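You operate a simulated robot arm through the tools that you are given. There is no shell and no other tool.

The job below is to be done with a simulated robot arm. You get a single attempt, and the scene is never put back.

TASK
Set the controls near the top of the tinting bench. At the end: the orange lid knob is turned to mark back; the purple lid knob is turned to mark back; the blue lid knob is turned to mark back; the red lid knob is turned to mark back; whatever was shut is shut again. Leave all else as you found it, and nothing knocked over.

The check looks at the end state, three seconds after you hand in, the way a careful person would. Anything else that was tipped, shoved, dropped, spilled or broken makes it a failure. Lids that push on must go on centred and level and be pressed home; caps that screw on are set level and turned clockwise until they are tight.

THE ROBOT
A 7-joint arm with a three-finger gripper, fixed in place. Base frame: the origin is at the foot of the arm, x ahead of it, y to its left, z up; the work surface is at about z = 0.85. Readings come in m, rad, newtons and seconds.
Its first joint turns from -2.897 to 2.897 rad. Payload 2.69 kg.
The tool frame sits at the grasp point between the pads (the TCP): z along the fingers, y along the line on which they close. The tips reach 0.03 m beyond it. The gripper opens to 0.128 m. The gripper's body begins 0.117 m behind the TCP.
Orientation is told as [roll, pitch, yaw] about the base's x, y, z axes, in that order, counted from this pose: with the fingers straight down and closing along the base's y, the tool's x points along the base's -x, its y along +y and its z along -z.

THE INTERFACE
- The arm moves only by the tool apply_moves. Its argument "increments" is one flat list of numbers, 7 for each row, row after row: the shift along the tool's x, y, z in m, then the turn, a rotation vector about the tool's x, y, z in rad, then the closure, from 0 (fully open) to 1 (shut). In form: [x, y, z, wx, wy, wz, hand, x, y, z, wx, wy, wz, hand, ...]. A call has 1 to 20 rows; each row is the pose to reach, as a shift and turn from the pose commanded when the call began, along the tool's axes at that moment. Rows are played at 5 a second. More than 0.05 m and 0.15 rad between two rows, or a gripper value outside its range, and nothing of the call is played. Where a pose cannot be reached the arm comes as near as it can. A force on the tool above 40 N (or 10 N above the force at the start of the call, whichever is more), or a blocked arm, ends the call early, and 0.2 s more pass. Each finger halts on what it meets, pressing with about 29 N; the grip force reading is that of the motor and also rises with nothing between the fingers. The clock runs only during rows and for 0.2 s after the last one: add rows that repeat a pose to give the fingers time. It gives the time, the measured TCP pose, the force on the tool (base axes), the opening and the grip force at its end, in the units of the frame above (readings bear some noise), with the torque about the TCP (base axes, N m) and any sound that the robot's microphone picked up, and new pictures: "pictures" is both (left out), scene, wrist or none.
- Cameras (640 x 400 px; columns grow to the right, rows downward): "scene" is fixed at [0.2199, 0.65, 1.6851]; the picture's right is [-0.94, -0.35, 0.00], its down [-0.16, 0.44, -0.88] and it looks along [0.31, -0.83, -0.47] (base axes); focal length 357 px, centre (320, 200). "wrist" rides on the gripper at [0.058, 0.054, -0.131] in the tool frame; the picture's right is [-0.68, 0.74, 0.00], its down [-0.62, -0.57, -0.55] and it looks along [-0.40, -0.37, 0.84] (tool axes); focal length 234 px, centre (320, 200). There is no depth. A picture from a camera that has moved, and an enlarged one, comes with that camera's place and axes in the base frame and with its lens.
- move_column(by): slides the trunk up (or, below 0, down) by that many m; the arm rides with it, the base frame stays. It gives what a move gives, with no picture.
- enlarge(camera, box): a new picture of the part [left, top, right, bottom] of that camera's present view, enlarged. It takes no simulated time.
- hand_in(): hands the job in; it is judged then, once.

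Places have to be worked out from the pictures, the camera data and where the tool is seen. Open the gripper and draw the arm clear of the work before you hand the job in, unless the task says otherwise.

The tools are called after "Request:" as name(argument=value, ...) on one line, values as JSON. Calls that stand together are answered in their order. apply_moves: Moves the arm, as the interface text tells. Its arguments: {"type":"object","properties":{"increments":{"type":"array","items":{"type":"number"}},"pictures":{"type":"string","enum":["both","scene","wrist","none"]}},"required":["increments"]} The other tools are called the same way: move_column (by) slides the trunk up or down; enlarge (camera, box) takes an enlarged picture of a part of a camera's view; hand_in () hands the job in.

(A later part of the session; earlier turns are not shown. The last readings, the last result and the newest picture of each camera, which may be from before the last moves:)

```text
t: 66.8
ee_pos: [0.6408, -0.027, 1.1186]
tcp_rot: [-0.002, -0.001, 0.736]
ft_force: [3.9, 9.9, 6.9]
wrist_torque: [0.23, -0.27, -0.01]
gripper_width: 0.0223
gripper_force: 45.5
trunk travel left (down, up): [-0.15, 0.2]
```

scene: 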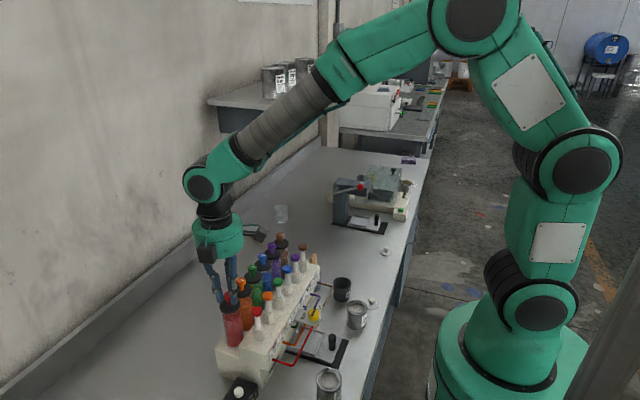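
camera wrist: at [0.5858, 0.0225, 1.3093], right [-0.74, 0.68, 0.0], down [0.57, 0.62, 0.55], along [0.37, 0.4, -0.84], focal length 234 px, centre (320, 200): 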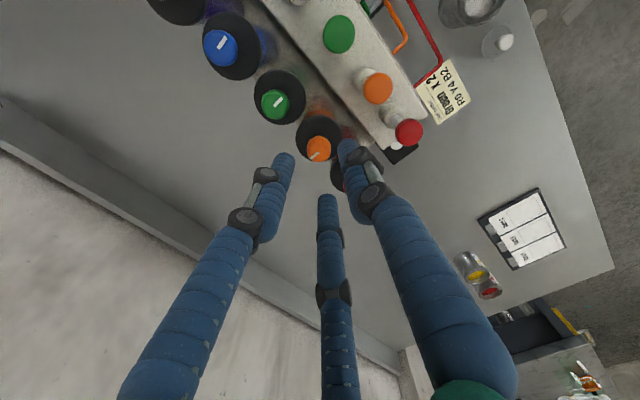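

Side force has dropped to about 10 N. Finishing the blue turn with 0.87 rad more (to yaw ≈1.61).

Request:
apply_moves(increments=[0, 0, 0, 0, 0, -0.1, 0.95, 0, 0, 0, 0, 0, -0.2, 0.95, 0, 0, 0, 0, 0, -0.3, 0.95, 0, 0, 0, 0, 0, -0.4, 0.95, 0, 0, 0, 0, 0, -0.5, 0.95, 0, 0, 0, 0, 0, -0.6, 0.95, 0, 0, 0, 0, 0, -0.7, 0.95, 0, 0, 0, 0, 0, -0.8, 0.95, 0, 0, 0, 0, 0, -0.87, 0.95, 0, 0, 0, 0, 0, -0.87, 0.95], pictures="none")

Request:
enlarge(camera="wrist", box=[264, 130, 376, 200])

Request:
enlarge(camera="scene", box=[246, 245, 278, 265])

```text
t: 69.0
ee_pos: [0.6426, -0.0266, 1.1178]
tcp_rot: [0.0, -0.001, 1.605]
ft_force: [9.2, 7.7, 4.6]
wrist_torque: [0.15, -0.43, 0.0]
gripper_width: 0.0222
gripper_force: 44.6
trunk travel left (down, up): [-0.15, 0.2]
```

```text
5.71 times, centred on (320, 165) of wrist
camera zoom: at [0.5897, -0.0869, 1.2503], right [-0.76, 0.65, 0.0], down [0.54, 0.64, 0.55], along [0.36, 0.42, -0.84], focal length 1338 px, centre (320, 400)
```

zoom: 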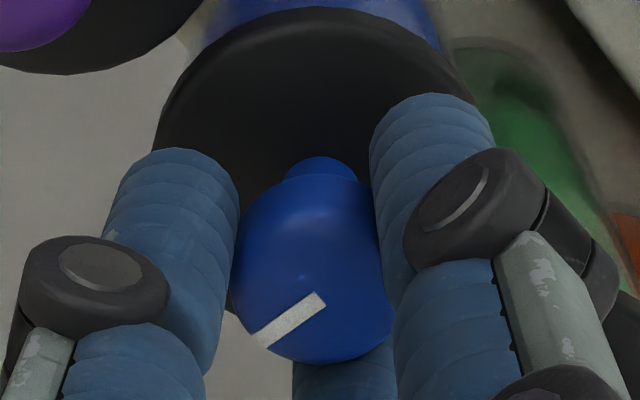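

```text
16.00 times, centred on (262, 255) of scene
camera zoom: at [0.2199, 0.65, 1.6851], right [-0.94, -0.35, 0.0], down [-0.16, 0.44, -0.88], along [0.31, -0.83, -0.47], focal length 5717 px, centre (1248, -680)
```

zoom: 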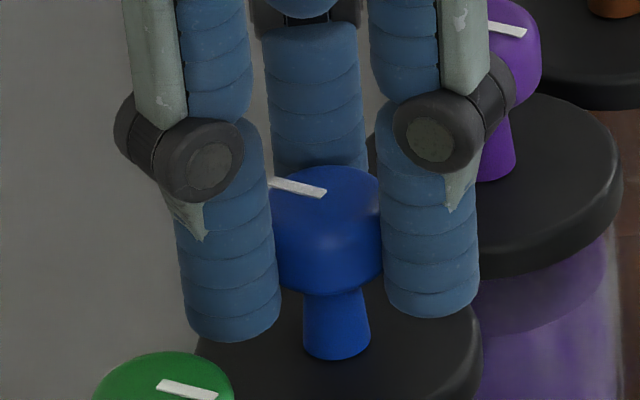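

Blue appears within a couple of degrees of back. Releasing and rising 60 mm to verify.

Request:
apply_moves(increments=[0, 0, 0, 0, 0, 0, 0.85, 0, 0, 0, 0, 0, 0, 0.75, 0, 0, 0, 0, 0, 0, 0.7, 0, 0, 0, 0, 0, 0, 0.7, 0, 0, -0.01, 0, 0, 0, 0.7, 0, 0, -0.02, 0, 0, 0, 0.7, 0, 0, -0.03, 0, 0, 0, 0.7, 0, 0, -0.045, 0, 0, 0, 0.7, 0, 0, -0.06, 0, 0, 0, 0.7, 0, 0, -0.06, 0, 0, 0, 0.7], pictures="none")

Request:
enlarge(camera="wrist", box=[264, 110, 376, 180])

Request:
enlarge(camera="scene", box=[246, 245, 278, 265])

```text
t: 71.2
ee_pos: [0.6417, -0.0279, 1.1774]
tcp_rot: [0.001, 0.0, 1.606]
ft_force: [0.7, -0.7, -0.4]
wrist_torque: [0.0, 0.03, 0.01]
gripper_width: 0.0385
gripper_force: 0.2
trunk travel left (down, up): [-0.15, 0.2]
```

```text
5.71 times, centred on (320, 145) of wrist
camera zoom: at [0.5896, -0.0885, 1.3096], right [-0.76, 0.65, 0.0], down [0.54, 0.63, 0.55], along [0.36, 0.42, -0.84], focal length 1338 px, centre (320, 514)
```

zoom: 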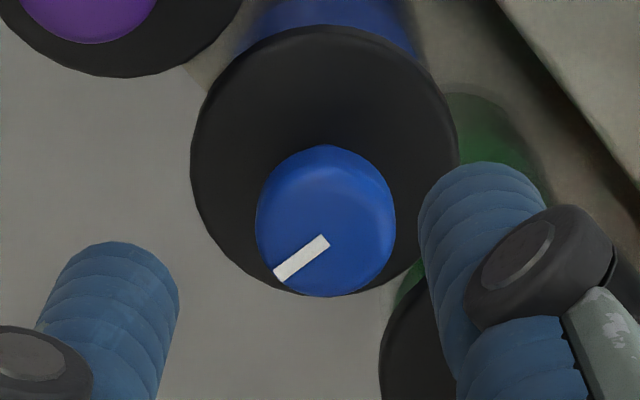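

```text
16.00 times, centred on (262, 255) of scene
camera zoom: at [0.2199, 0.65, 1.6851], right [-0.94, -0.35, 0.0], down [-0.16, 0.44, -0.88], along [0.31, -0.83, -0.47], focal length 5717 px, centre (1248, -680)
```

zoom: 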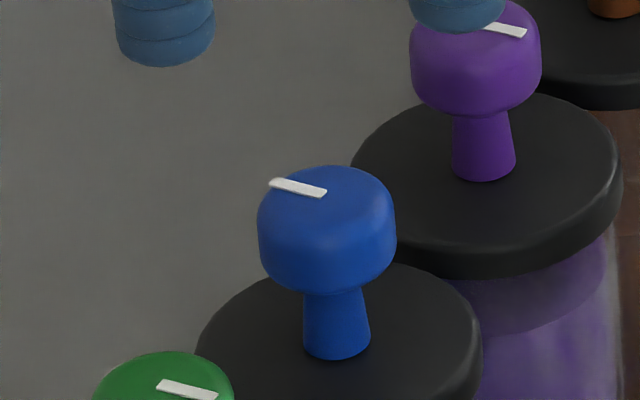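

Blue reads about -2°…+2° from back by the two cameras, lid undisturbed. Moving ~52.5 mm in -y to above the purple knob while winding the wrist back.

Request:
apply_moves(increments=[0.00263, 9e-05, 0, 0, 0, 0.1485, 0.7, 0.00525, 0.00018, 0, 0, 0, 0.297, 0.7, 0.00788, 0.00027, 0, 0, 0, 0.4455, 0.7, 0.0105, 0.00036, 0, 0, 0, 0.594, 0.7, 0.01313, 0.00045, 0, 0, 0, 0.7425, 0.7, 0.01575, 0.00054, 0, 0, 0, 0.891, 0.7, 0.01838, 0.00063, 0, 0, 0, 1.0395, 0.7, 0.021, 0.00072, 0, 0, 0, 1.188, 0.7, 0.02363, 0.00081, 0, 0, 0, 1.3365, 0.7, 0.02625, 0.0009, 0, 0, 0, 1.485, 0.7, 0.02888, 0.00099, 0, 0, 0, 1.6335, 0.7, 0.0315, 0.00108, 0, 0, 0, 1.782, 0.7, 0.03413, 0.00117, 0, 0, 0, 1.9305, 0.7, 0.03675, 0.00126, 0, 0, 0, 2.079, 0.7, 0.03938, 0.00135, 0, 0, 0, 2.2275, 0.7, 0.042, 0.00144, 0, 0, 0, 2.376, 0.7, 0.04463, 0.00153, 0, 0, 0, 2.5245, 0.7, 0.04725, 0.00162, 0, 0, 0, 2.673, 0.7, 0.04988, 0.00171, 0, 0, 0, 2.8215, 0.7, 0.0525, 0.0018, 0, 0, 0, 2.97, 0.7], pictures="none")

Request:
enlarge(camera="wrist", box=[264, 110, 376, 180])

Request:
enlarge(camera="scene", box=[215, 230, 311, 290])

```text
t: 75.4
ee_pos: [0.6407, -0.0791, 1.1783]
tcp_rot: [0.001, 0.0, -1.368]
ft_force: [0.8, 0.0, -1.2]
wrist_torque: [-0.01, -0.01, -0.02]
gripper_width: 0.0383
gripper_force: 0.1
trunk travel left (down, up): [-0.15, 0.2]
```

```text
5.71 times, centred on (320, 145) of wrist
camera zoom: at [0.6817, -0.0115, 1.3099], right [0.86, -0.51, 0.0], down [-0.43, -0.72, 0.55], along [-0.28, -0.47, -0.84], focal length 1338 px, centre (320, 514)
```

zoom: 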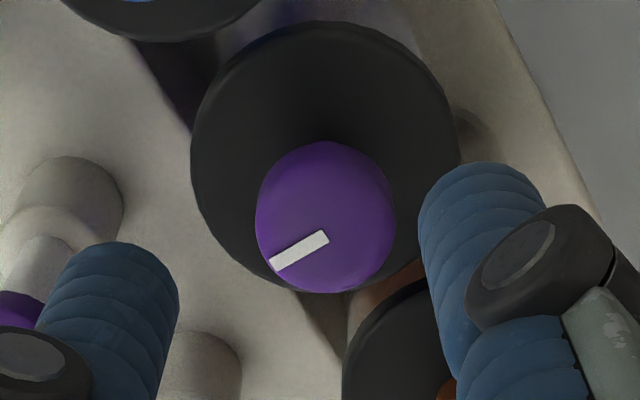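

```text
6.67 times, centred on (263, 260) of scene
camera zoom: at [0.2199, 0.65, 1.6851], right [-0.94, -0.35, 0.0], down [-0.16, 0.44, -0.88], along [0.31, -0.83, -0.47], focal length 2382 px, centre (700, -200)
```

zoom: 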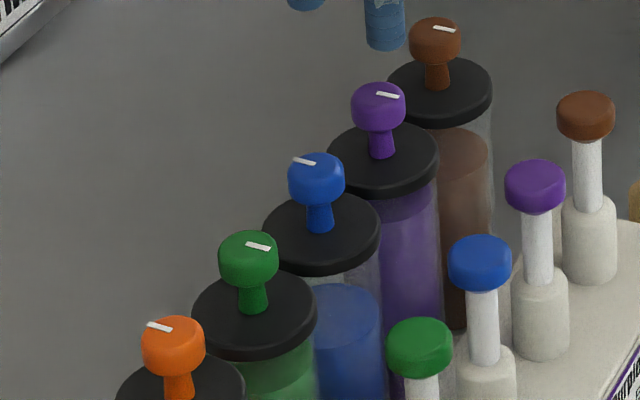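

Purple is about 1.5 mm further in -y than the tool. Correcting, finishing the yaw wind-back, and descending 60 mm.

Request:
apply_moves(increments=[-0.00137, -0.00028, 0, 0, 0, 0.1, 0.7, -0.00137, -0.00028, 0.006, 0, 0, 0.205, 0.7, -0.00137, -0.00028, 0.018, 0, 0, 0.205, 0.7, -0.00137, -0.00028, 0.03, 0, 0, 0.205, 0.7, -0.00137, -0.00028, 0.041, 0, 0, 0.205, 0.7, -0.00137, -0.00028, 0.051, 0, 0, 0.205, 0.7, -0.00137, -0.00028, 0.06, 0, 0, 0.205, 0.7, -0.00137, -0.00028, 0.06, 0, 0, 0.205, 0.7], pictures="none")

Request:
enlarge(camera="wrist", box=[264, 130, 376, 200])

Request:
enlarge(camera="scene", box=[235, 225, 315, 275])

```text
t: 77.2
ee_pos: [0.6426, -0.0808, 1.1196]
tcp_rot: [0.0, 0.0, -1.571]
ft_force: [-0.5, 0.2, 0.1]
wrist_torque: [-0.02, -0.01, 0.04]
gripper_width: 0.0385
gripper_force: 0.0
trunk travel left (down, up): [-0.15, 0.2]
```

```text
5.71 times, centred on (320, 165) of wrist
camera zoom: at [0.6951, -0.0224, 1.2512], right [0.74, -0.68, 0.0], down [-0.57, -0.62, 0.55], along [-0.37, -0.4, -0.84], focal length 1338 px, centre (320, 400)
```

zoom: 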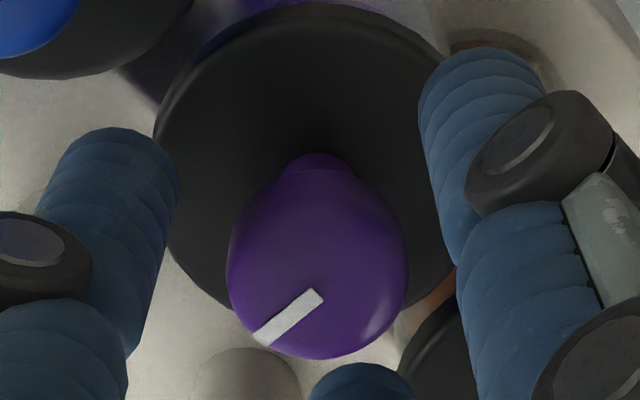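

```text
8.00 times, centred on (275, 250) of scene
camera zoom: at [0.2199, 0.65, 1.6851], right [-0.94, -0.35, 0.0], down [-0.16, 0.44, -0.88], along [0.31, -0.83, -0.47], focal length 2858 px, centre (680, -200)
```

zoom: 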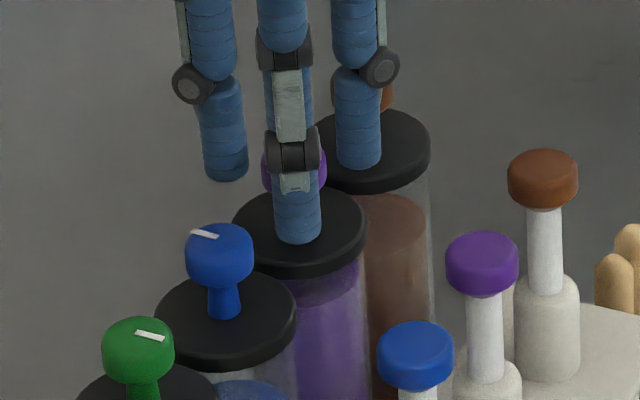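

Purple is perfectly centred. Gripping and turning counter-clockwise 1.4 rad.

Request:
apply_moves(increments=[0, 0, 0, 0, 0, 0, 0.76, 0, 0, 0, 0, 0, 0, 0.8, 0, 0, 0, 0, 0, 0, 0.84, 0, 0, 0, 0, 0, 0, 0.9, 0, 0, 0, 0, 0, 0, 0.95, 0, 0, 0, 0, 0, 0, 0.95, 0, 0, 0, 0, 0, -0.1, 0.95, 0, 0, 0, 0, 0, -0.2, 0.95, 0, 0, 0, 0, 0, -0.3, 0.95, 0, 0, 0, 0, 0, -0.4, 0.95, 0, 0, 0, 0, 0, -0.5, 0.95, 0, 0, 0, 0, 0, -0.6, 0.95, 0, 0, 0, 0, 0, -0.7, 0.95, 0, 0, 0, 0, 0, -0.8, 0.95, 0, 0, 0, 0, 0, -0.9, 0.95, 0, 0, 0, 0, 0, -1.0, 0.95, 0, 0, 0, 0, 0, -1.1, 0.95, 0, 0, 0, 0, 0, -1.2, 0.95, 0, 0, 0, 0, 0, -1.3, 0.95, 0, 0, 0, 0, 0, -1.4, 0.95], pictures="none")

Request:
enlarge(camera="wrist", box=[264, 130, 376, 200])

Request:
enlarge(camera="scene", box=[235, 225, 315, 275])

```text
t: 81.4
ee_pos: [0.6432, -0.0805, 1.1191]
tcp_rot: [0.001, -0.003, -0.17]
ft_force: [3.8, 7.5, 19.5]
wrist_torque: [0.45, 0.13, 0.06]
gripper_width: 0.0221
gripper_force: 44.8
trunk travel left (down, up): [-0.15, 0.2]
```

```text
5.71 times, centred on (320, 165) of wrist
camera zoom: at [0.5924, -0.0178, 1.251], right [0.79, 0.61, 0.0], down [0.51, -0.66, 0.55], along [0.34, -0.43, -0.84], focal length 1338 px, centre (320, 400)
```

zoom: 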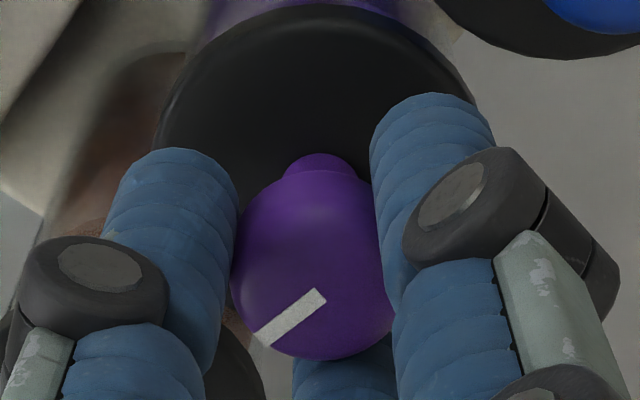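

```text
8.00 times, centred on (275, 250) of scene
camera zoom: at [0.2199, 0.65, 1.6851], right [-0.94, -0.35, 0.0], down [-0.16, 0.44, -0.88], along [0.31, -0.83, -0.47], focal length 2858 px, centre (680, -200)
```

zoom: 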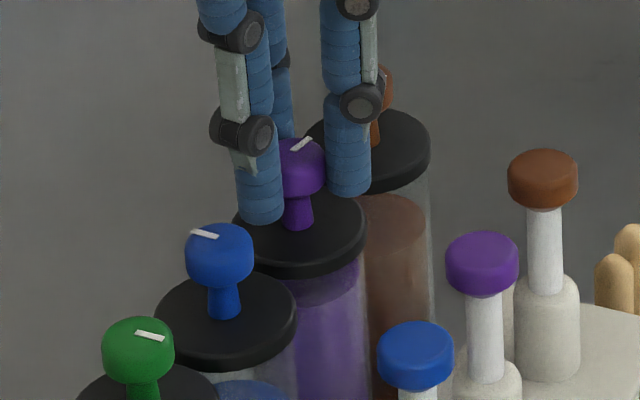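

No slip. Continuing 1.77 rad to finish purple.

Request:
apply_moves(increments=[0, 0, 0, 0, 0, -0.1, 0.95, 0, 0, 0, 0, 0, -0.2, 0.95, 0, 0, 0, 0, 0, -0.3, 0.95, 0, 0, 0, 0, 0, -0.4, 0.95, 0, 0, 0, 0, 0, -0.5, 0.95, 0, 0, 0, 0, 0, -0.6, 0.95, 0, 0, 0, 0, 0, -0.7, 0.95, 0, 0, 0, 0, 0, -0.8, 0.95, 0, 0, 0, 0, 0, -0.9, 0.95, 0, 0, 0, 0, 0, -1.0, 0.95, 0, 0, 0, 0, 0, -1.1, 0.95, 0, 0, 0, 0, 0, -1.2, 0.95, 0, 0, 0, 0, 0, -1.3, 0.95, 0, 0, 0, 0, 0, -1.4, 0.95, 0, 0, 0, 0, 0, -1.5, 0.95, 0, 0, 0, 0, 0, -1.6, 0.95, 0, 0, 0, 0, 0, -1.7, 0.95, 0, 0, 0, 0, 0, -1.77, 0.95, 0, 0, 0, 0, 0, -1.77, 0.95], pictures="none")

Request:
enlarge(camera="wrist", box=[264, 130, 376, 200])

Request:
enlarge(camera="scene", box=[235, 225, 315, 275])

```text
t: 85.4
ee_pos: [0.6405, -0.0812, 1.1179]
tcp_rot: [0.0, 0.001, 1.601]
ft_force: [16.5, -2.6, 15.7]
wrist_torque: [-0.09, -0.7, -0.01]
gripper_width: 0.0219
gripper_force: 45.1
trunk travel left (down, up): [-0.15, 0.2]
```

```text
5.71 times, centred on (320, 165) of wrist
camera zoom: at [0.5893, -0.1407, 1.2501], right [-0.76, 0.65, 0.0], down [0.55, 0.63, 0.55], along [0.36, 0.41, -0.84], focal length 1338 px, centre (320, 400)
```

zoom: 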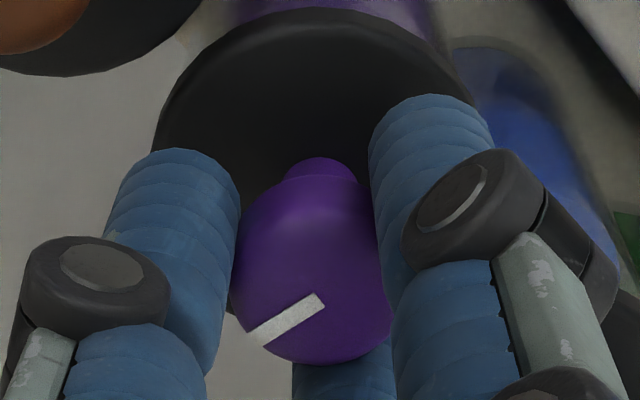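

```text
8.00 times, centred on (275, 250) of scene
camera zoom: at [0.2199, 0.65, 1.6851], right [-0.94, -0.35, 0.0], down [-0.16, 0.44, -0.88], along [0.31, -0.83, -0.47], focal length 2858 px, centre (680, -200)
```

zoom: 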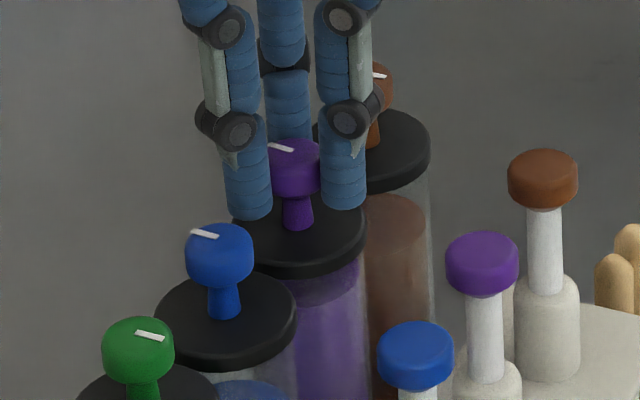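

Checking purple's angle more finely before release, against blue.

Request:
enlarge(camera="scene", box=[260, 235, 284, 250])

Request:
enlarge(camera="scene", box=[250, 247, 274, 262])

Request:
enlarge(camera="scene", box=[240, 258, 264, 273])

```text
16.00 times, centred on (272, 242) of scene
camera zoom: at [0.2199, 0.65, 1.6851], right [-0.94, -0.35, 0.0], down [-0.16, 0.44, -0.88], along [0.31, -0.83, -0.47], focal length 5717 px, centre (1088, -480)
```

zoom: 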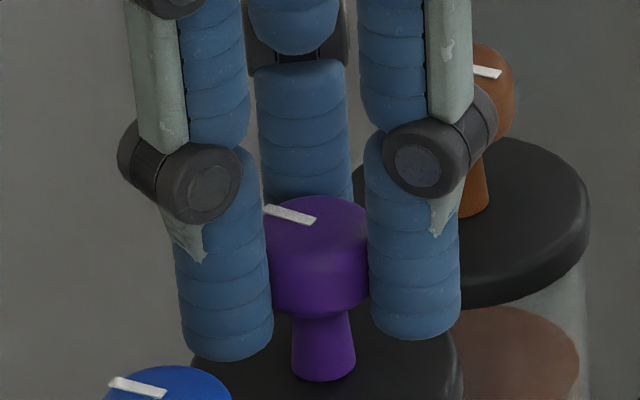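

```text
16.00 times, centred on (262, 254) of scene
camera zoom: at [0.2199, 0.65, 1.6851], right [-0.94, -0.35, 0.0], down [-0.16, 0.44, -0.88], along [0.31, -0.83, -0.47], focal length 5717 px, centre (1248, -672)
```

zoom: 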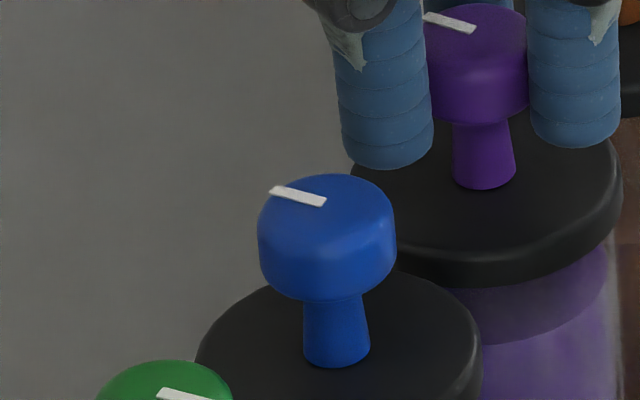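

```text
16.00 times, centred on (252, 266) of scene
camera zoom: at [0.2199, 0.65, 1.6851], right [-0.94, -0.35, 0.0], down [-0.16, 0.44, -0.88], along [0.31, -0.83, -0.47], focal length 5717 px, centre (1408, -848)
```

zoom: 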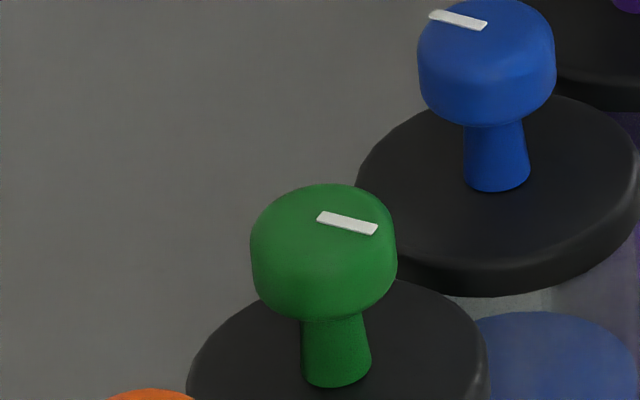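

Purple reads within ~2° of back (same slope as blue and opposite to green). Releasing and rising, then going higher for an overhead check of all knobs.

Request:
apply_moves(increments=[0, 0, 0, 0, 0, 0, 0.85, 0, 0, 0, 0, 0, 0, 0.75, 0, 0, 0, 0, 0, 0, 0.7, 0, 0, 0, 0, 0, 0, 0.7, 0, 0, -0.01, 0, 0, 0, 0.7, 0, 0, -0.02, 0, 0, 0, 0.7, 0, 0, -0.03, 0, 0, 0, 0.7, 0, 0, -0.05, 0, 0, 0, 0.7, 0, 0, -0.08, 0, 0, 0, 0.7, 0, 0, -0.11, 0, 0, 0, 0.7, 0, 0, -0.11, 0, 0, 0, 0.7], pictures="both")

Request:
enlarge(camera="wrist", box=[270, 90, 350, 140])

```text
t: 87.8
ee_pos: [0.6418, -0.0807, 1.2297]
tcp_rot: [-0.003, 0.001, 1.6]
ft_force: [0.6, 0.3, 0.0]
wrist_torque: [-0.01, 0.0, 0.01]
gripper_width: 0.0384
gripper_force: 0.1
trunk travel left (down, up): [-0.15, 0.2]
camera wrist: at [0.5897, -0.1398, 1.3611], right [-0.76, 0.65, 0.0], down [0.55, 0.63, 0.55], along [0.36, 0.41, -0.84], focal length 234 px, centre (320, 200)
```

scene: 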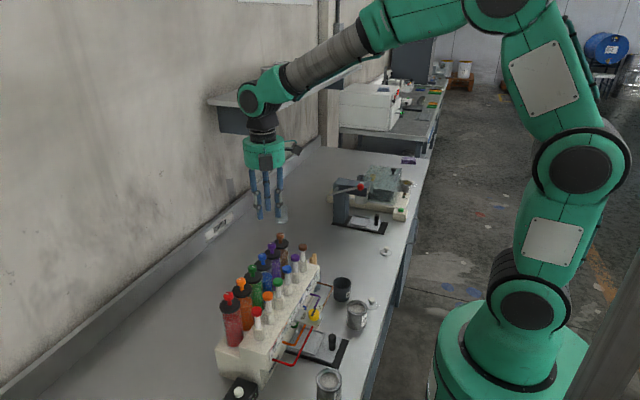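
wrist: 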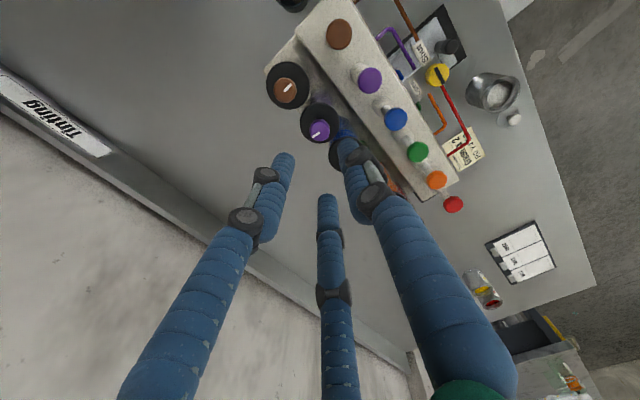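

```text
8.00 times, centred on (310, 115) of wrist
camera zoom: at [0.5897, -0.1398, 1.3611], right [-0.76, 0.65, 0.0], down [0.55, 0.63, 0.55], along [0.36, 0.41, -0.84], focal length 1873 px, centre (400, 880)
```

zoom: 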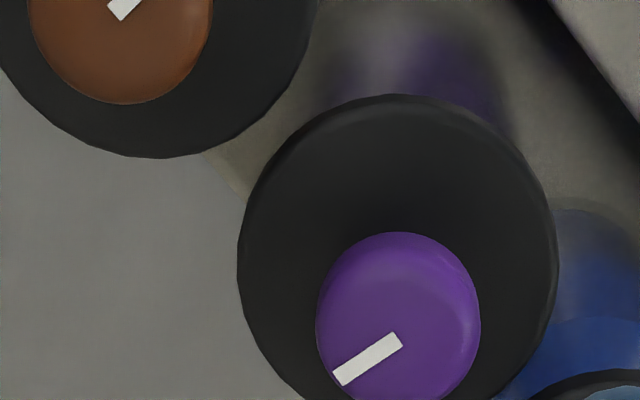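

All four now show their marks toward the wall. I'll raise the arm and place the wrist camera above the row so that all six knobs can be compared in one near-vertical view.

Request:
apply_moves(increments=[-0.01, -0.00255, -0.0174, 0, 0, 0.107, 0.7, -0.0201, -0.0051, -0.0348, 0, 0, 0.214, 0.7, -0.03015, -0.00765, -0.0521, 0, 0, 0.3206, 0.7, -0.0402, -0.0102, -0.0695, 0, 0, 0.4275, 0.7, -0.05025, -0.01275, -0.0869, 0, 0, 0.5344, 0.7, -0.0603, -0.0153, -0.1043, 0, 0, 0.6413, 0.7, -0.07035, -0.01785, -0.1216, 0, 0, 0.7481, 0.7, -0.0804, -0.0204, -0.139, 0, 0, 0.855, 0.7, -0.0804, -0.0204, -0.139, 0, 0, 0.855, 0.7], pictures="both")

Request:
enlarge(camera="wrist", box=[220, 60, 332, 130])

Request:
enlarge(camera="wrist", box=[310, 60, 422, 130])

```text
t: 89.8
ee_pos: [0.6597, 0.0003, 1.3682]
tcp_rot: [-0.001, 0.0, 0.744]
ft_force: [0.1, 0.4, -0.9]
wrist_torque: [-0.02, -0.02, 0.01]
gripper_width: 0.0382
gripper_force: 0.0
trunk travel left (down, up): [-0.15, 0.2]
camera wrist: at [0.5803, 0.0006, 1.4997], right [0.0, 1.0, 0.0], down [0.84, 0.0, 0.55], along [0.55, 0.0, -0.84], focal length 234 px, centre (320, 200)
```

scene: 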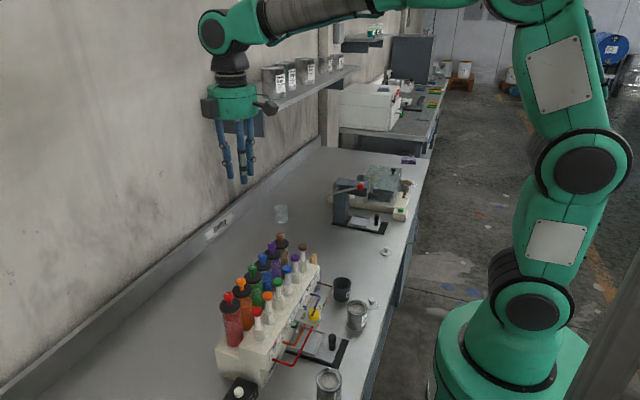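
wrist: 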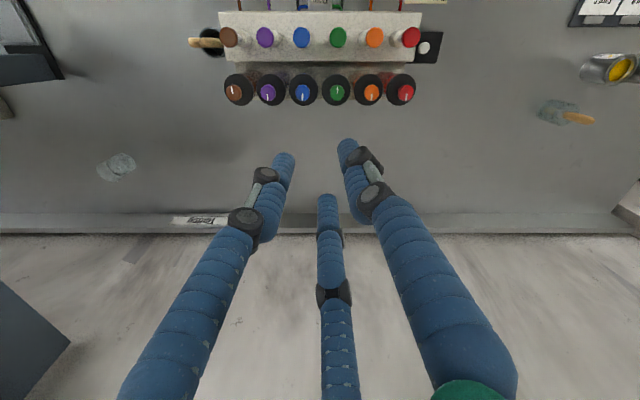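

```text
5.71 times, centred on (276, 95) of wrist
camera zoom: at [0.5803, 0.0006, 1.4997], right [0.0, 1.0, 0.0], down [0.84, 0.0, 0.55], along [0.55, 0.0, -0.84], focal length 1338 px, centre (571, 800)
```

zoom: 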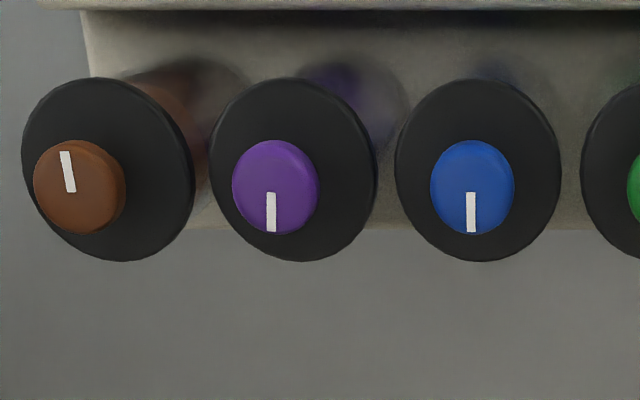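

```text
5.71 times, centred on (366, 95) of wrist
camera zoom: at [0.5803, 0.0006, 1.4997], right [0.0, 1.0, 0.0], down [0.84, 0.0, 0.55], along [0.55, 0.0, -0.84], focal length 1338 px, centre (57, 800)
```

zoom: 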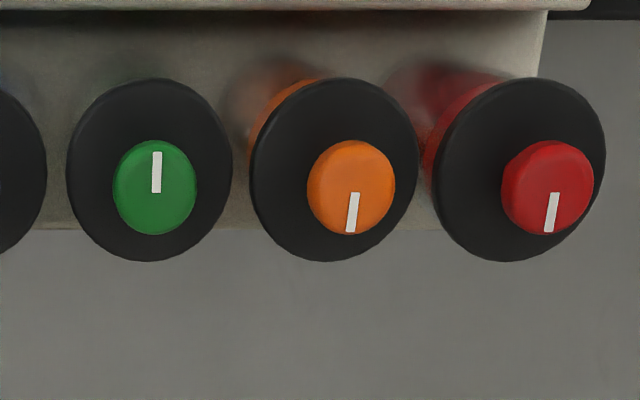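

A clear overhead view: red, orange, blue and purple point to the wall; green and brown unchanged. Zooming tighter to measure each angle, purple especially.

Request:
enlarge(camera="wrist", box=[256, 82, 280, 102])

Request:
enlarge(camera="wrist", box=[291, 82, 315, 102])

Request:
enlarge(camera="wrist", box=[222, 82, 246, 102])

Request:
enlarge(camera="wrist", box=[360, 82, 384, 102])

Request:
enlarge(camera="wrist", box=[394, 82, 418, 102])

Request:
enlarge(camera="wrist", box=[325, 82, 349, 102])

```text
16.00 times, centred on (268, 92) of wrist
camera zoom: at [0.5803, 0.0006, 1.4997], right [0.0, 1.0, 0.0], down [0.84, 0.0, 0.55], along [0.55, 0.0, -0.84], focal length 3747 px, centre (1152, 1928)
```

zoom: 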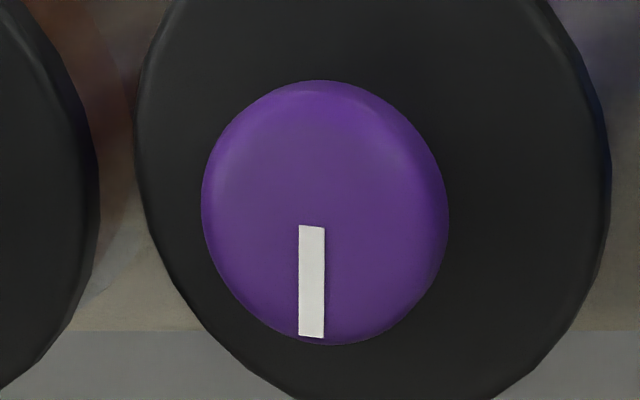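

```text
16.00 times, centred on (303, 92) of wrist
camera zoom: at [0.5803, 0.0006, 1.4997], right [0.0, 1.0, 0.0], down [0.84, 0.0, 0.55], along [0.55, 0.0, -0.84], focal length 3747 px, centre (592, 1928)
```

zoom: 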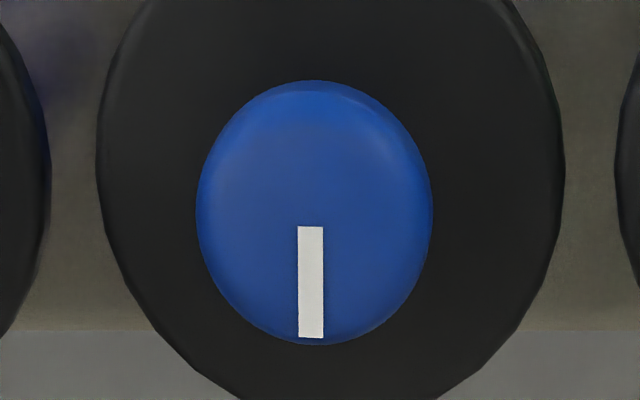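

```text
16.00 times, centred on (234, 92) of wrist
camera zoom: at [0.5803, 0.0006, 1.4997], right [0.0, 1.0, 0.0], down [0.84, 0.0, 0.55], along [0.55, 0.0, -0.84], focal length 3747 px, centre (1696, 1928)
```

zoom: 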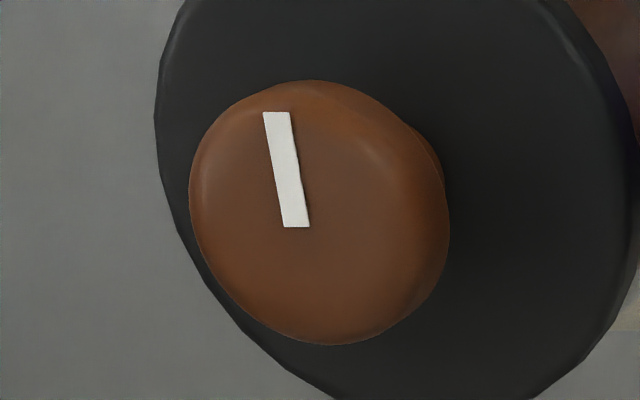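

```text
16.00 times, centred on (372, 92) of wrist
camera zoom: at [0.5803, 0.0006, 1.4997], right [0.0, 1.0, 0.0], down [0.84, 0.0, 0.55], along [0.55, 0.0, -0.84], focal length 3747 px, centre (-512, 1928)
```

zoom: 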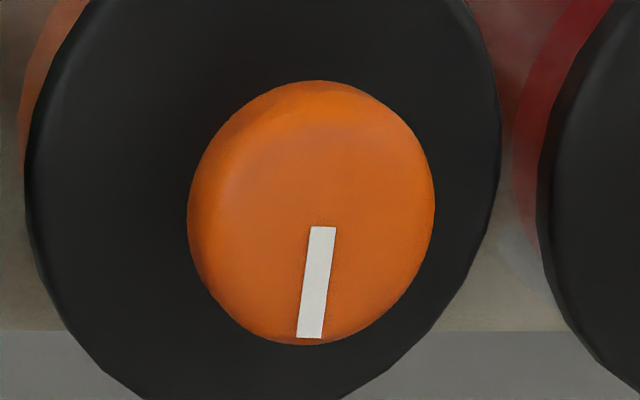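

```text
16.00 times, centred on (406, 92) of wrist
camera zoom: at [0.5803, 0.0006, 1.4997], right [0.0, 1.0, 0.0], down [0.84, 0.0, 0.55], along [0.55, 0.0, -0.84], focal length 3747 px, centre (-1056, 1928)
```

zoom: 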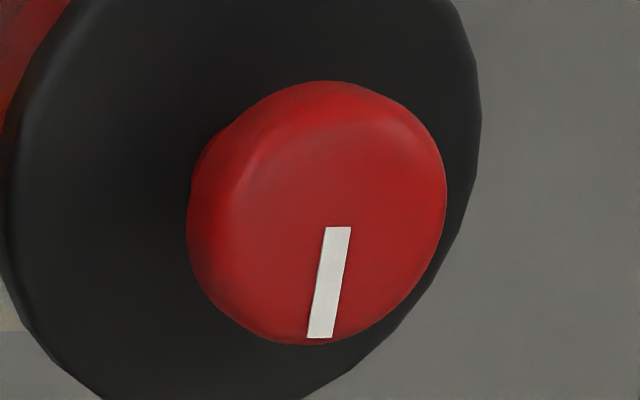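

```text
16.00 times, centred on (337, 92) of wrist
camera zoom: at [0.5803, 0.0006, 1.4997], right [0.0, 1.0, 0.0], down [0.84, 0.0, 0.55], along [0.55, 0.0, -0.84], focal length 3747 px, centre (48, 1928)
```

zoom: 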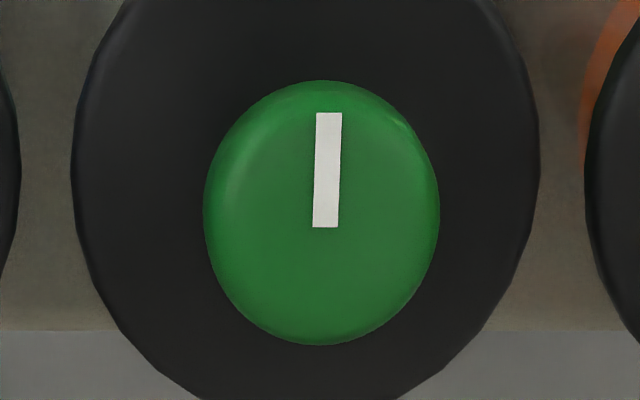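

Tight measurement: red +1°, orange -1°, blue -2°, but purple about -8° short. I'll go back to purple and nudge it on by ~0.14 rad: first return above it at yaw ≈1.45.

Request:
apply_moves(increments=[0.00681, -0.00474, 0.019, 0, 0, -0.0706, 0.7, 0.01362, -0.00948, 0.038, 0, 0, -0.1412, 0.7, 0.02043, -0.01422, 0.057, 0, 0, -0.2118, 0.7, 0.02724, -0.01896, 0.076, 0, 0, -0.2824, 0.7, 0.03405, -0.0237, 0.095, 0, 0, -0.353, 0.7, 0.04086, -0.02844, 0.114, 0, 0, -0.4236, 0.7, 0.04767, -0.03318, 0.133, 0, 0, -0.4942, 0.7, 0.05448, -0.03792, 0.152, 0, 0, -0.5648, 0.7, 0.06129, -0.04266, 0.171, 0, 0, -0.6354, 0.7, 0.0681, -0.0474, 0.19, 0, 0, -0.706, 0.7, 0.0681, -0.0474, 0.19, 0, 0, -0.706, 0.7], pictures="none")

Request:
enlarge(camera="wrist", box=[264, 110, 376, 180])

Request:
enlarge(camera="scene", box=[235, 215, 315, 265])

```text
t: 92.2
ee_pos: [0.6395, -0.0818, 1.1761]
tcp_rot: [0.001, -0.002, 1.453]
ft_force: [-0.5, 0.1, -0.4]
wrist_torque: [0.02, 0.02, 0.03]
gripper_width: 0.0383
gripper_force: 0.0
trunk travel left (down, up): [-0.15, 0.2]
```

```text
5.71 times, centred on (320, 145) of wrist
camera zoom: at [0.5793, -0.1324, 1.3077], right [-0.65, 0.76, 0.0], down [0.63, 0.54, 0.55], along [0.42, 0.36, -0.84], focal length 1338 px, centre (320, 514)
```

zoom: 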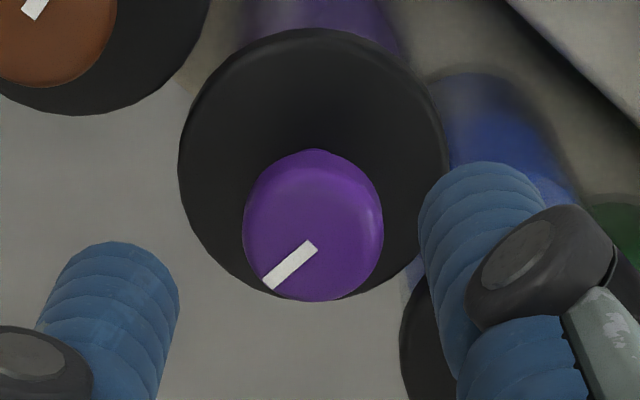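

```text
8.00 times, centred on (275, 240) of scene
camera zoom: at [0.2199, 0.65, 1.6851], right [-0.94, -0.35, 0.0], down [-0.16, 0.44, -0.88], along [0.31, -0.83, -0.47], focal length 2858 px, centre (680, -120)
```

zoom: 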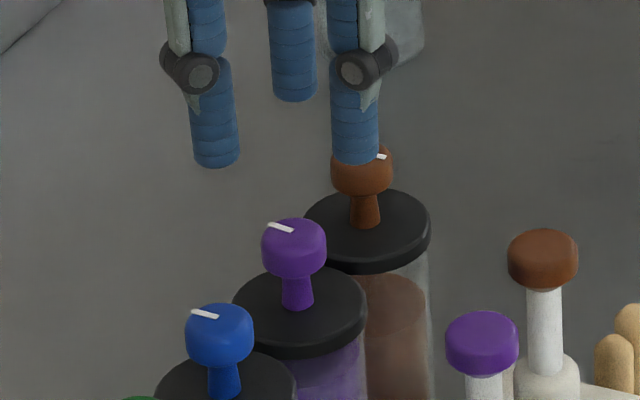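

Tool is ~2 mm short in x over purple; correcting and descending 58 mm.

Request:
apply_moves(increments=[-0.00024, -0.002, 0, 0, 0, 0, 0.7, -0.00024, -0.002, 0.012, 0, 0, 0, 0.7, -0.00024, -0.002, 0.024, 0, 0, 0, 0.7, -0.00024, -0.002, 0.035, 0, 0, 0, 0.7, -0.00024, -0.002, 0.044, 0, 0, 0, 0.7, -0.00024, -0.002, 0.052, 0, 0, 0, 0.7, -0.00024, -0.002, 0.058, 0, 0, 0, 0.7, -0.00024, -0.002, 0.058, 0, 0, 0, 0.7], pictures="none")

Request:
enlarge(camera="wrist", box=[264, 130, 376, 200])

```text
t: 94.0
ee_pos: [0.6433, -0.081, 1.1196]
tcp_rot: [0.0, -0.001, 1.45]
ft_force: [-1.0, 0.8, 0.3]
wrist_torque: [0.01, 0.03, -0.05]
gripper_width: 0.0383
gripper_force: 0.1
trunk travel left (down, up): [-0.15, 0.2]
```

```text
5.71 times, centred on (320, 165) of wrist
camera zoom: at [0.5822, -0.1324, 1.2518], right [-0.65, 0.76, 0.0], down [0.64, 0.54, 0.55], along [0.42, 0.36, -0.84], focal length 1338 px, centre (320, 400)
```

zoom: 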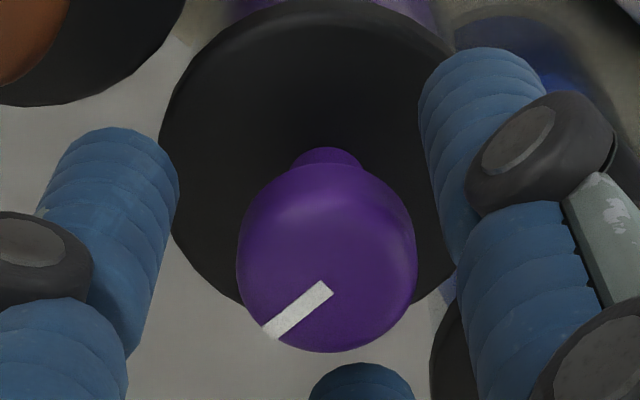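

Now slightly past: easing back 1.3 mm in x, gripping, and turning purple on by 0.14 rad.

Request:
apply_moves(increments=[0.00015, 0.0013, 0, 0, 0, 0, 0.7, 0.00015, 0.0013, 0, 0, 0, 0, 0.72, 0.00015, 0.0013, 0, 0, 0, 0, 0.76, 0.00015, 0.0013, 0, 0, 0, 0, 0.8, 0.00015, 0.0013, 0, 0, 0, 0, 0.84, 0.00015, 0.0013, 0, 0, 0, 0, 0.9, 0.00015, 0.0013, 0, 0, 0, 0, 0.95, 0.00015, 0.0013, 0, 0, 0, 0, 0.95], pictures="none")

Request:
enlarge(camera="scene", box=[260, 235, 284, 250])

Request:
enlarge(camera="wrist", box=[296, 165, 344, 195])

```text
t: 95.8
ee_pos: [0.6421, -0.0811, 1.1201]
tcp_rot: [-0.001, 0.0, 1.45]
ft_force: [-2.6, 1.9, -0.5]
wrist_torque: [0.13, 0.24, -0.02]
gripper_width: 0.0226
gripper_force: 44.9
trunk travel left (down, up): [-0.15, 0.2]
```

```text
16.00 times, centred on (272, 242) of scene
camera zoom: at [0.2199, 0.65, 1.6851], right [-0.94, -0.35, 0.0], down [-0.16, 0.44, -0.88], along [0.31, -0.83, -0.47], focal length 5717 px, centre (1088, -480)
```

zoom: 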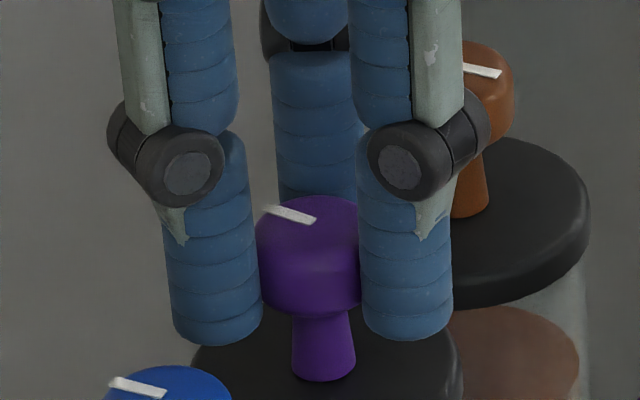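

```text
13.33 times, centred on (320, 180) of wrist
camera zoom: at [0.5811, -0.1322, 1.252], right [-0.65, 0.76, 0.0], down [0.64, 0.54, 0.55], along [0.42, 0.36, -0.84], focal length 3122 px, centre (320, 467)
```

zoom: 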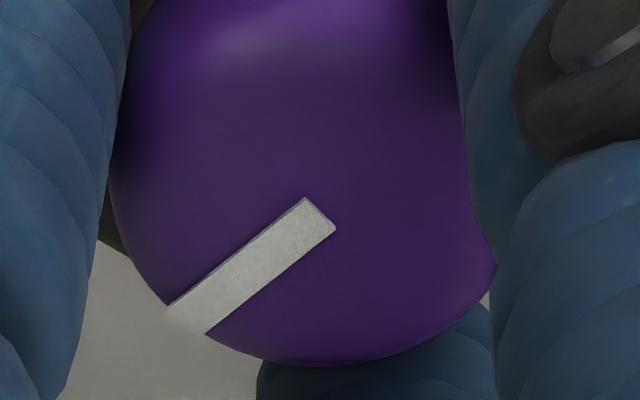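

Gripped with almost no side load. Turning +0.14 rad now.

Request:
apply_moves(increments=[0, 0, 0, 0, 0, -0.035, 0.95, 0, 0, 0, 0, 0, -0.07, 0.95, 0, 0, 0, 0, 0, -0.105, 0.95, 0, 0, 0, 0, 0, -0.14, 0.95, 0, 0, 0, 0, 0, -0.14, 0.95, 0, 0, 0, 0, 0, -0.14, 0.95], pictures="none")

Request:
enlarge(camera="scene", box=[260, 235, 284, 250])

Request:
enlarge(camera="wrist", box=[296, 165, 344, 195])

```text
t: 97.2
ee_pos: [0.6421, -0.08, 1.1198]
tcp_rot: [-0.002, 0.0, 1.591]
ft_force: [-14.9, 0.5, 14.3]
wrist_torque: [-0.07, 0.56, -0.03]
gripper_width: 0.0225
gripper_force: 45.2
trunk travel left (down, up): [-0.15, 0.2]
```

```text
16.00 times, centred on (272, 242) of scene
camera zoom: at [0.2199, 0.65, 1.6851], right [-0.94, -0.35, 0.0], down [-0.16, 0.44, -0.88], along [0.31, -0.83, -0.47], focal length 5717 px, centre (1088, -480)
```

zoom: 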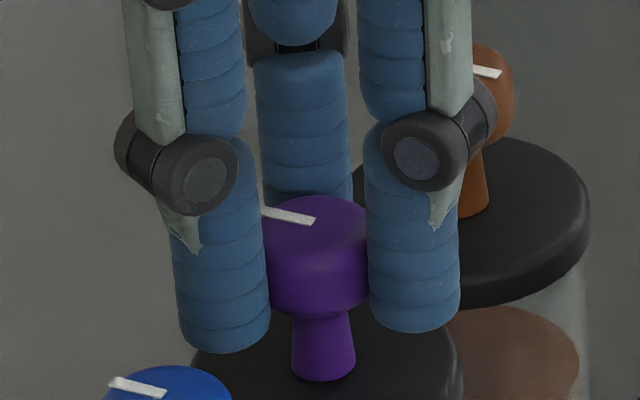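

```text
13.33 times, centred on (320, 180) of wrist
camera zoom: at [0.5887, -0.1401, 1.2518], right [-0.75, 0.66, 0.0], down [0.55, 0.63, 0.55], along [0.36, 0.41, -0.84], focal length 3122 px, centre (320, 467)
```

zoom: 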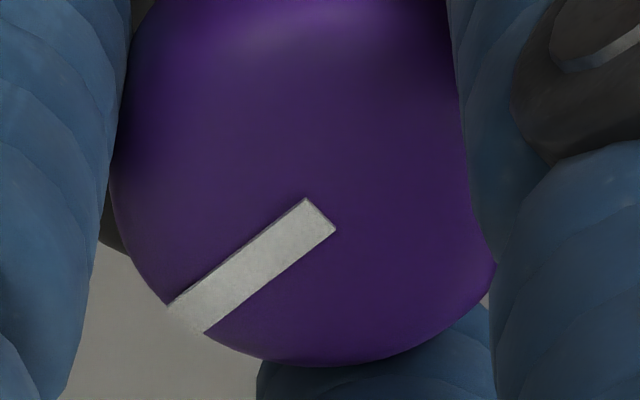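

The mark moved with the fingers. Releasing gently and rising.

Request:
apply_moves(increments=[0, 0, 0, 0, 0, 0, 0.84, 0, 0, 0, 0, 0, 0, 0.82, 0, 0, 0, 0, 0, 0, 0.8, 0, 0, 0, 0, 0, 0, 0.75, 0, 0, 0, 0, 0, 0, 0.7, 0, 0, 0, 0, 0, 0, 0.7, 0, 0, -0.01, 0, 0, 0, 0.7, 0, 0, -0.02, 0, 0, 0, 0.7, 0, 0, -0.03, 0, 0, 0, 0.7, 0, 0, -0.05, 0, 0, 0, 0.7, 0, 0, -0.08, 0, 0, 0, 0.7, 0, 0, -0.11, 0, 0, 0, 0.7], pictures="none")

```text
t: 99.8
ee_pos: [0.6437, -0.0822, 1.2311]
tcp_rot: [0.0, -0.001, 1.59]
ft_force: [-1.3, -0.2, -0.4]
wrist_torque: [-0.01, 0.01, -0.02]
gripper_width: 0.0386
gripper_force: 0.0
trunk travel left (down, up): [-0.15, 0.2]
```

Clear of the knobs; moving up to the overhead viewpoint again to re-measure all angles.

Request:
apply_moves(increments=[-0.0101, -0.00245, -0.0174, 0, 0, 0.1056, 0.7, -0.0202, -0.0049, -0.0348, 0, 0, 0.2113, 0.7, -0.0302, -0.00735, -0.0521, 0, 0, 0.3169, 0.7, -0.0403, -0.0098, -0.0695, 0, 0, 0.4225, 0.7, -0.0504, -0.01225, -0.0869, 0, 0, 0.5281, 0.7, -0.0605, -0.0147, -0.1043, 0, 0, 0.6338, 0.7, -0.0705, -0.01715, -0.1216, 0, 0, 0.7394, 0.7, -0.0806, -0.0196, -0.139, 0, 0, 0.845, 0.7, -0.0806, -0.0196, -0.139, 0, 0, 0.845, 0.7], pictures="both")

Request:
enlarge(camera="wrist", box=[256, 82, 280, 102])

Request:
enlarge(camera="wrist", box=[291, 82, 315, 102])

Request:
enlarge(camera="wrist", box=[220, 60, 332, 130])

Request:
enlarge(camera="wrist", box=[310, 60, 422, 130])

```text
t: 101.8
ee_pos: [0.6612, -0.0009, 1.3698]
tcp_rot: [-0.001, 0.0, 0.745]
ft_force: [0.7, -0.1, -0.2]
wrist_torque: [0.02, -0.01, -0.01]
gripper_width: 0.0383
gripper_force: 0.0
trunk travel left (down, up): [-0.15, 0.2]
camera wrist: at [0.5817, -0.0006, 1.5014], right [0.0, 1.0, 0.0], down [0.84, 0.0, 0.55], along [0.55, 0.0, -0.84], focal length 234 px, centre (320, 200)
```

scene: 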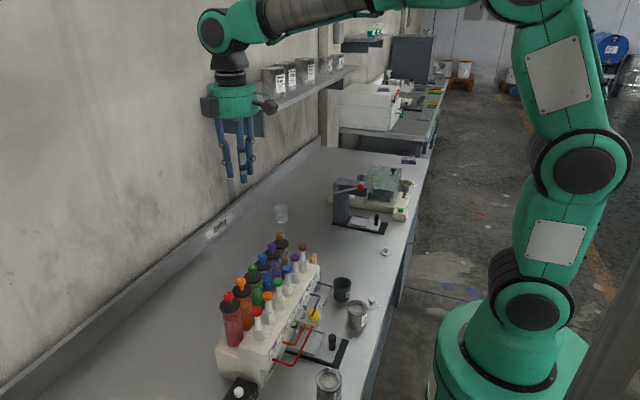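
wrist: 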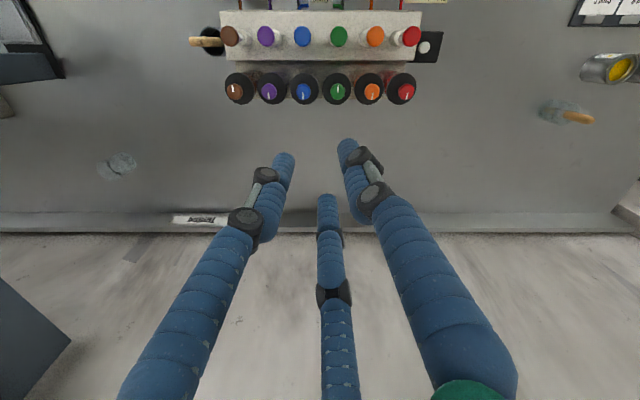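

```text
16.00 times, centred on (268, 92) of wrist
camera zoom: at [0.5817, -0.0006, 1.5014], right [0.0, 1.0, 0.0], down [0.84, 0.0, 0.55], along [0.55, 0.0, -0.84], focal length 3747 px, centre (1152, 1928)
```

zoom: 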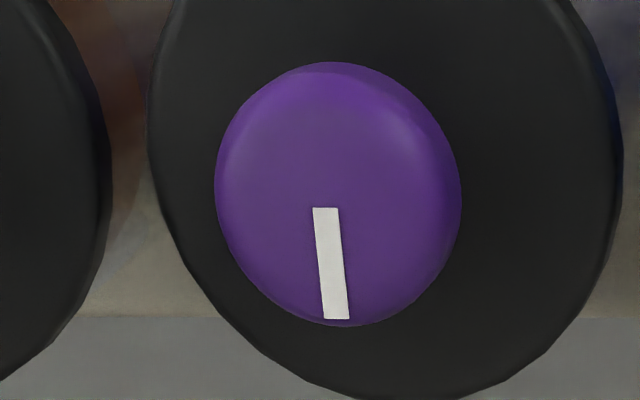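

```text
16.00 times, centred on (303, 92) of wrist
camera zoom: at [0.5817, -0.0006, 1.5014], right [0.0, 1.0, 0.0], down [0.84, 0.0, 0.55], along [0.55, 0.0, -0.84], focal length 3747 px, centre (592, 1928)
```

zoom: 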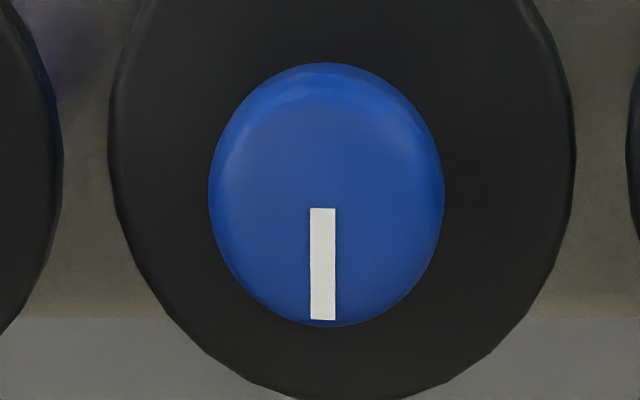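

```text
5.71 times, centred on (276, 95) of wrist
camera zoom: at [0.5817, -0.0006, 1.5014], right [0.0, 1.0, 0.0], down [0.84, 0.0, 0.55], along [0.55, 0.0, -0.84], focal length 1338 px, centre (571, 800)
```

zoom: 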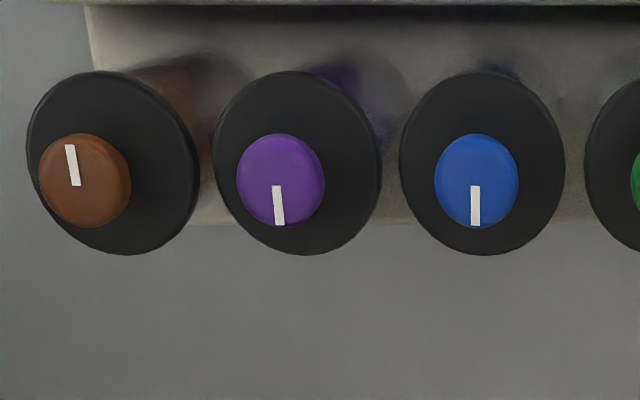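

```text
5.71 times, centred on (366, 95) of wrist
camera zoom: at [0.5817, -0.0006, 1.5014], right [0.0, 1.0, 0.0], down [0.84, 0.0, 0.55], along [0.55, 0.0, -0.84], focal length 1338 px, centre (57, 800)
```

zoom: 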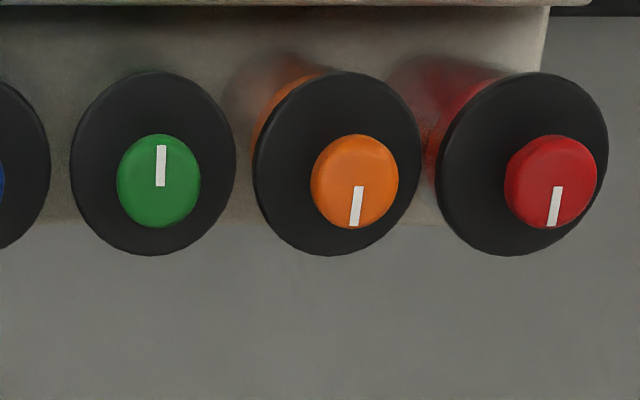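

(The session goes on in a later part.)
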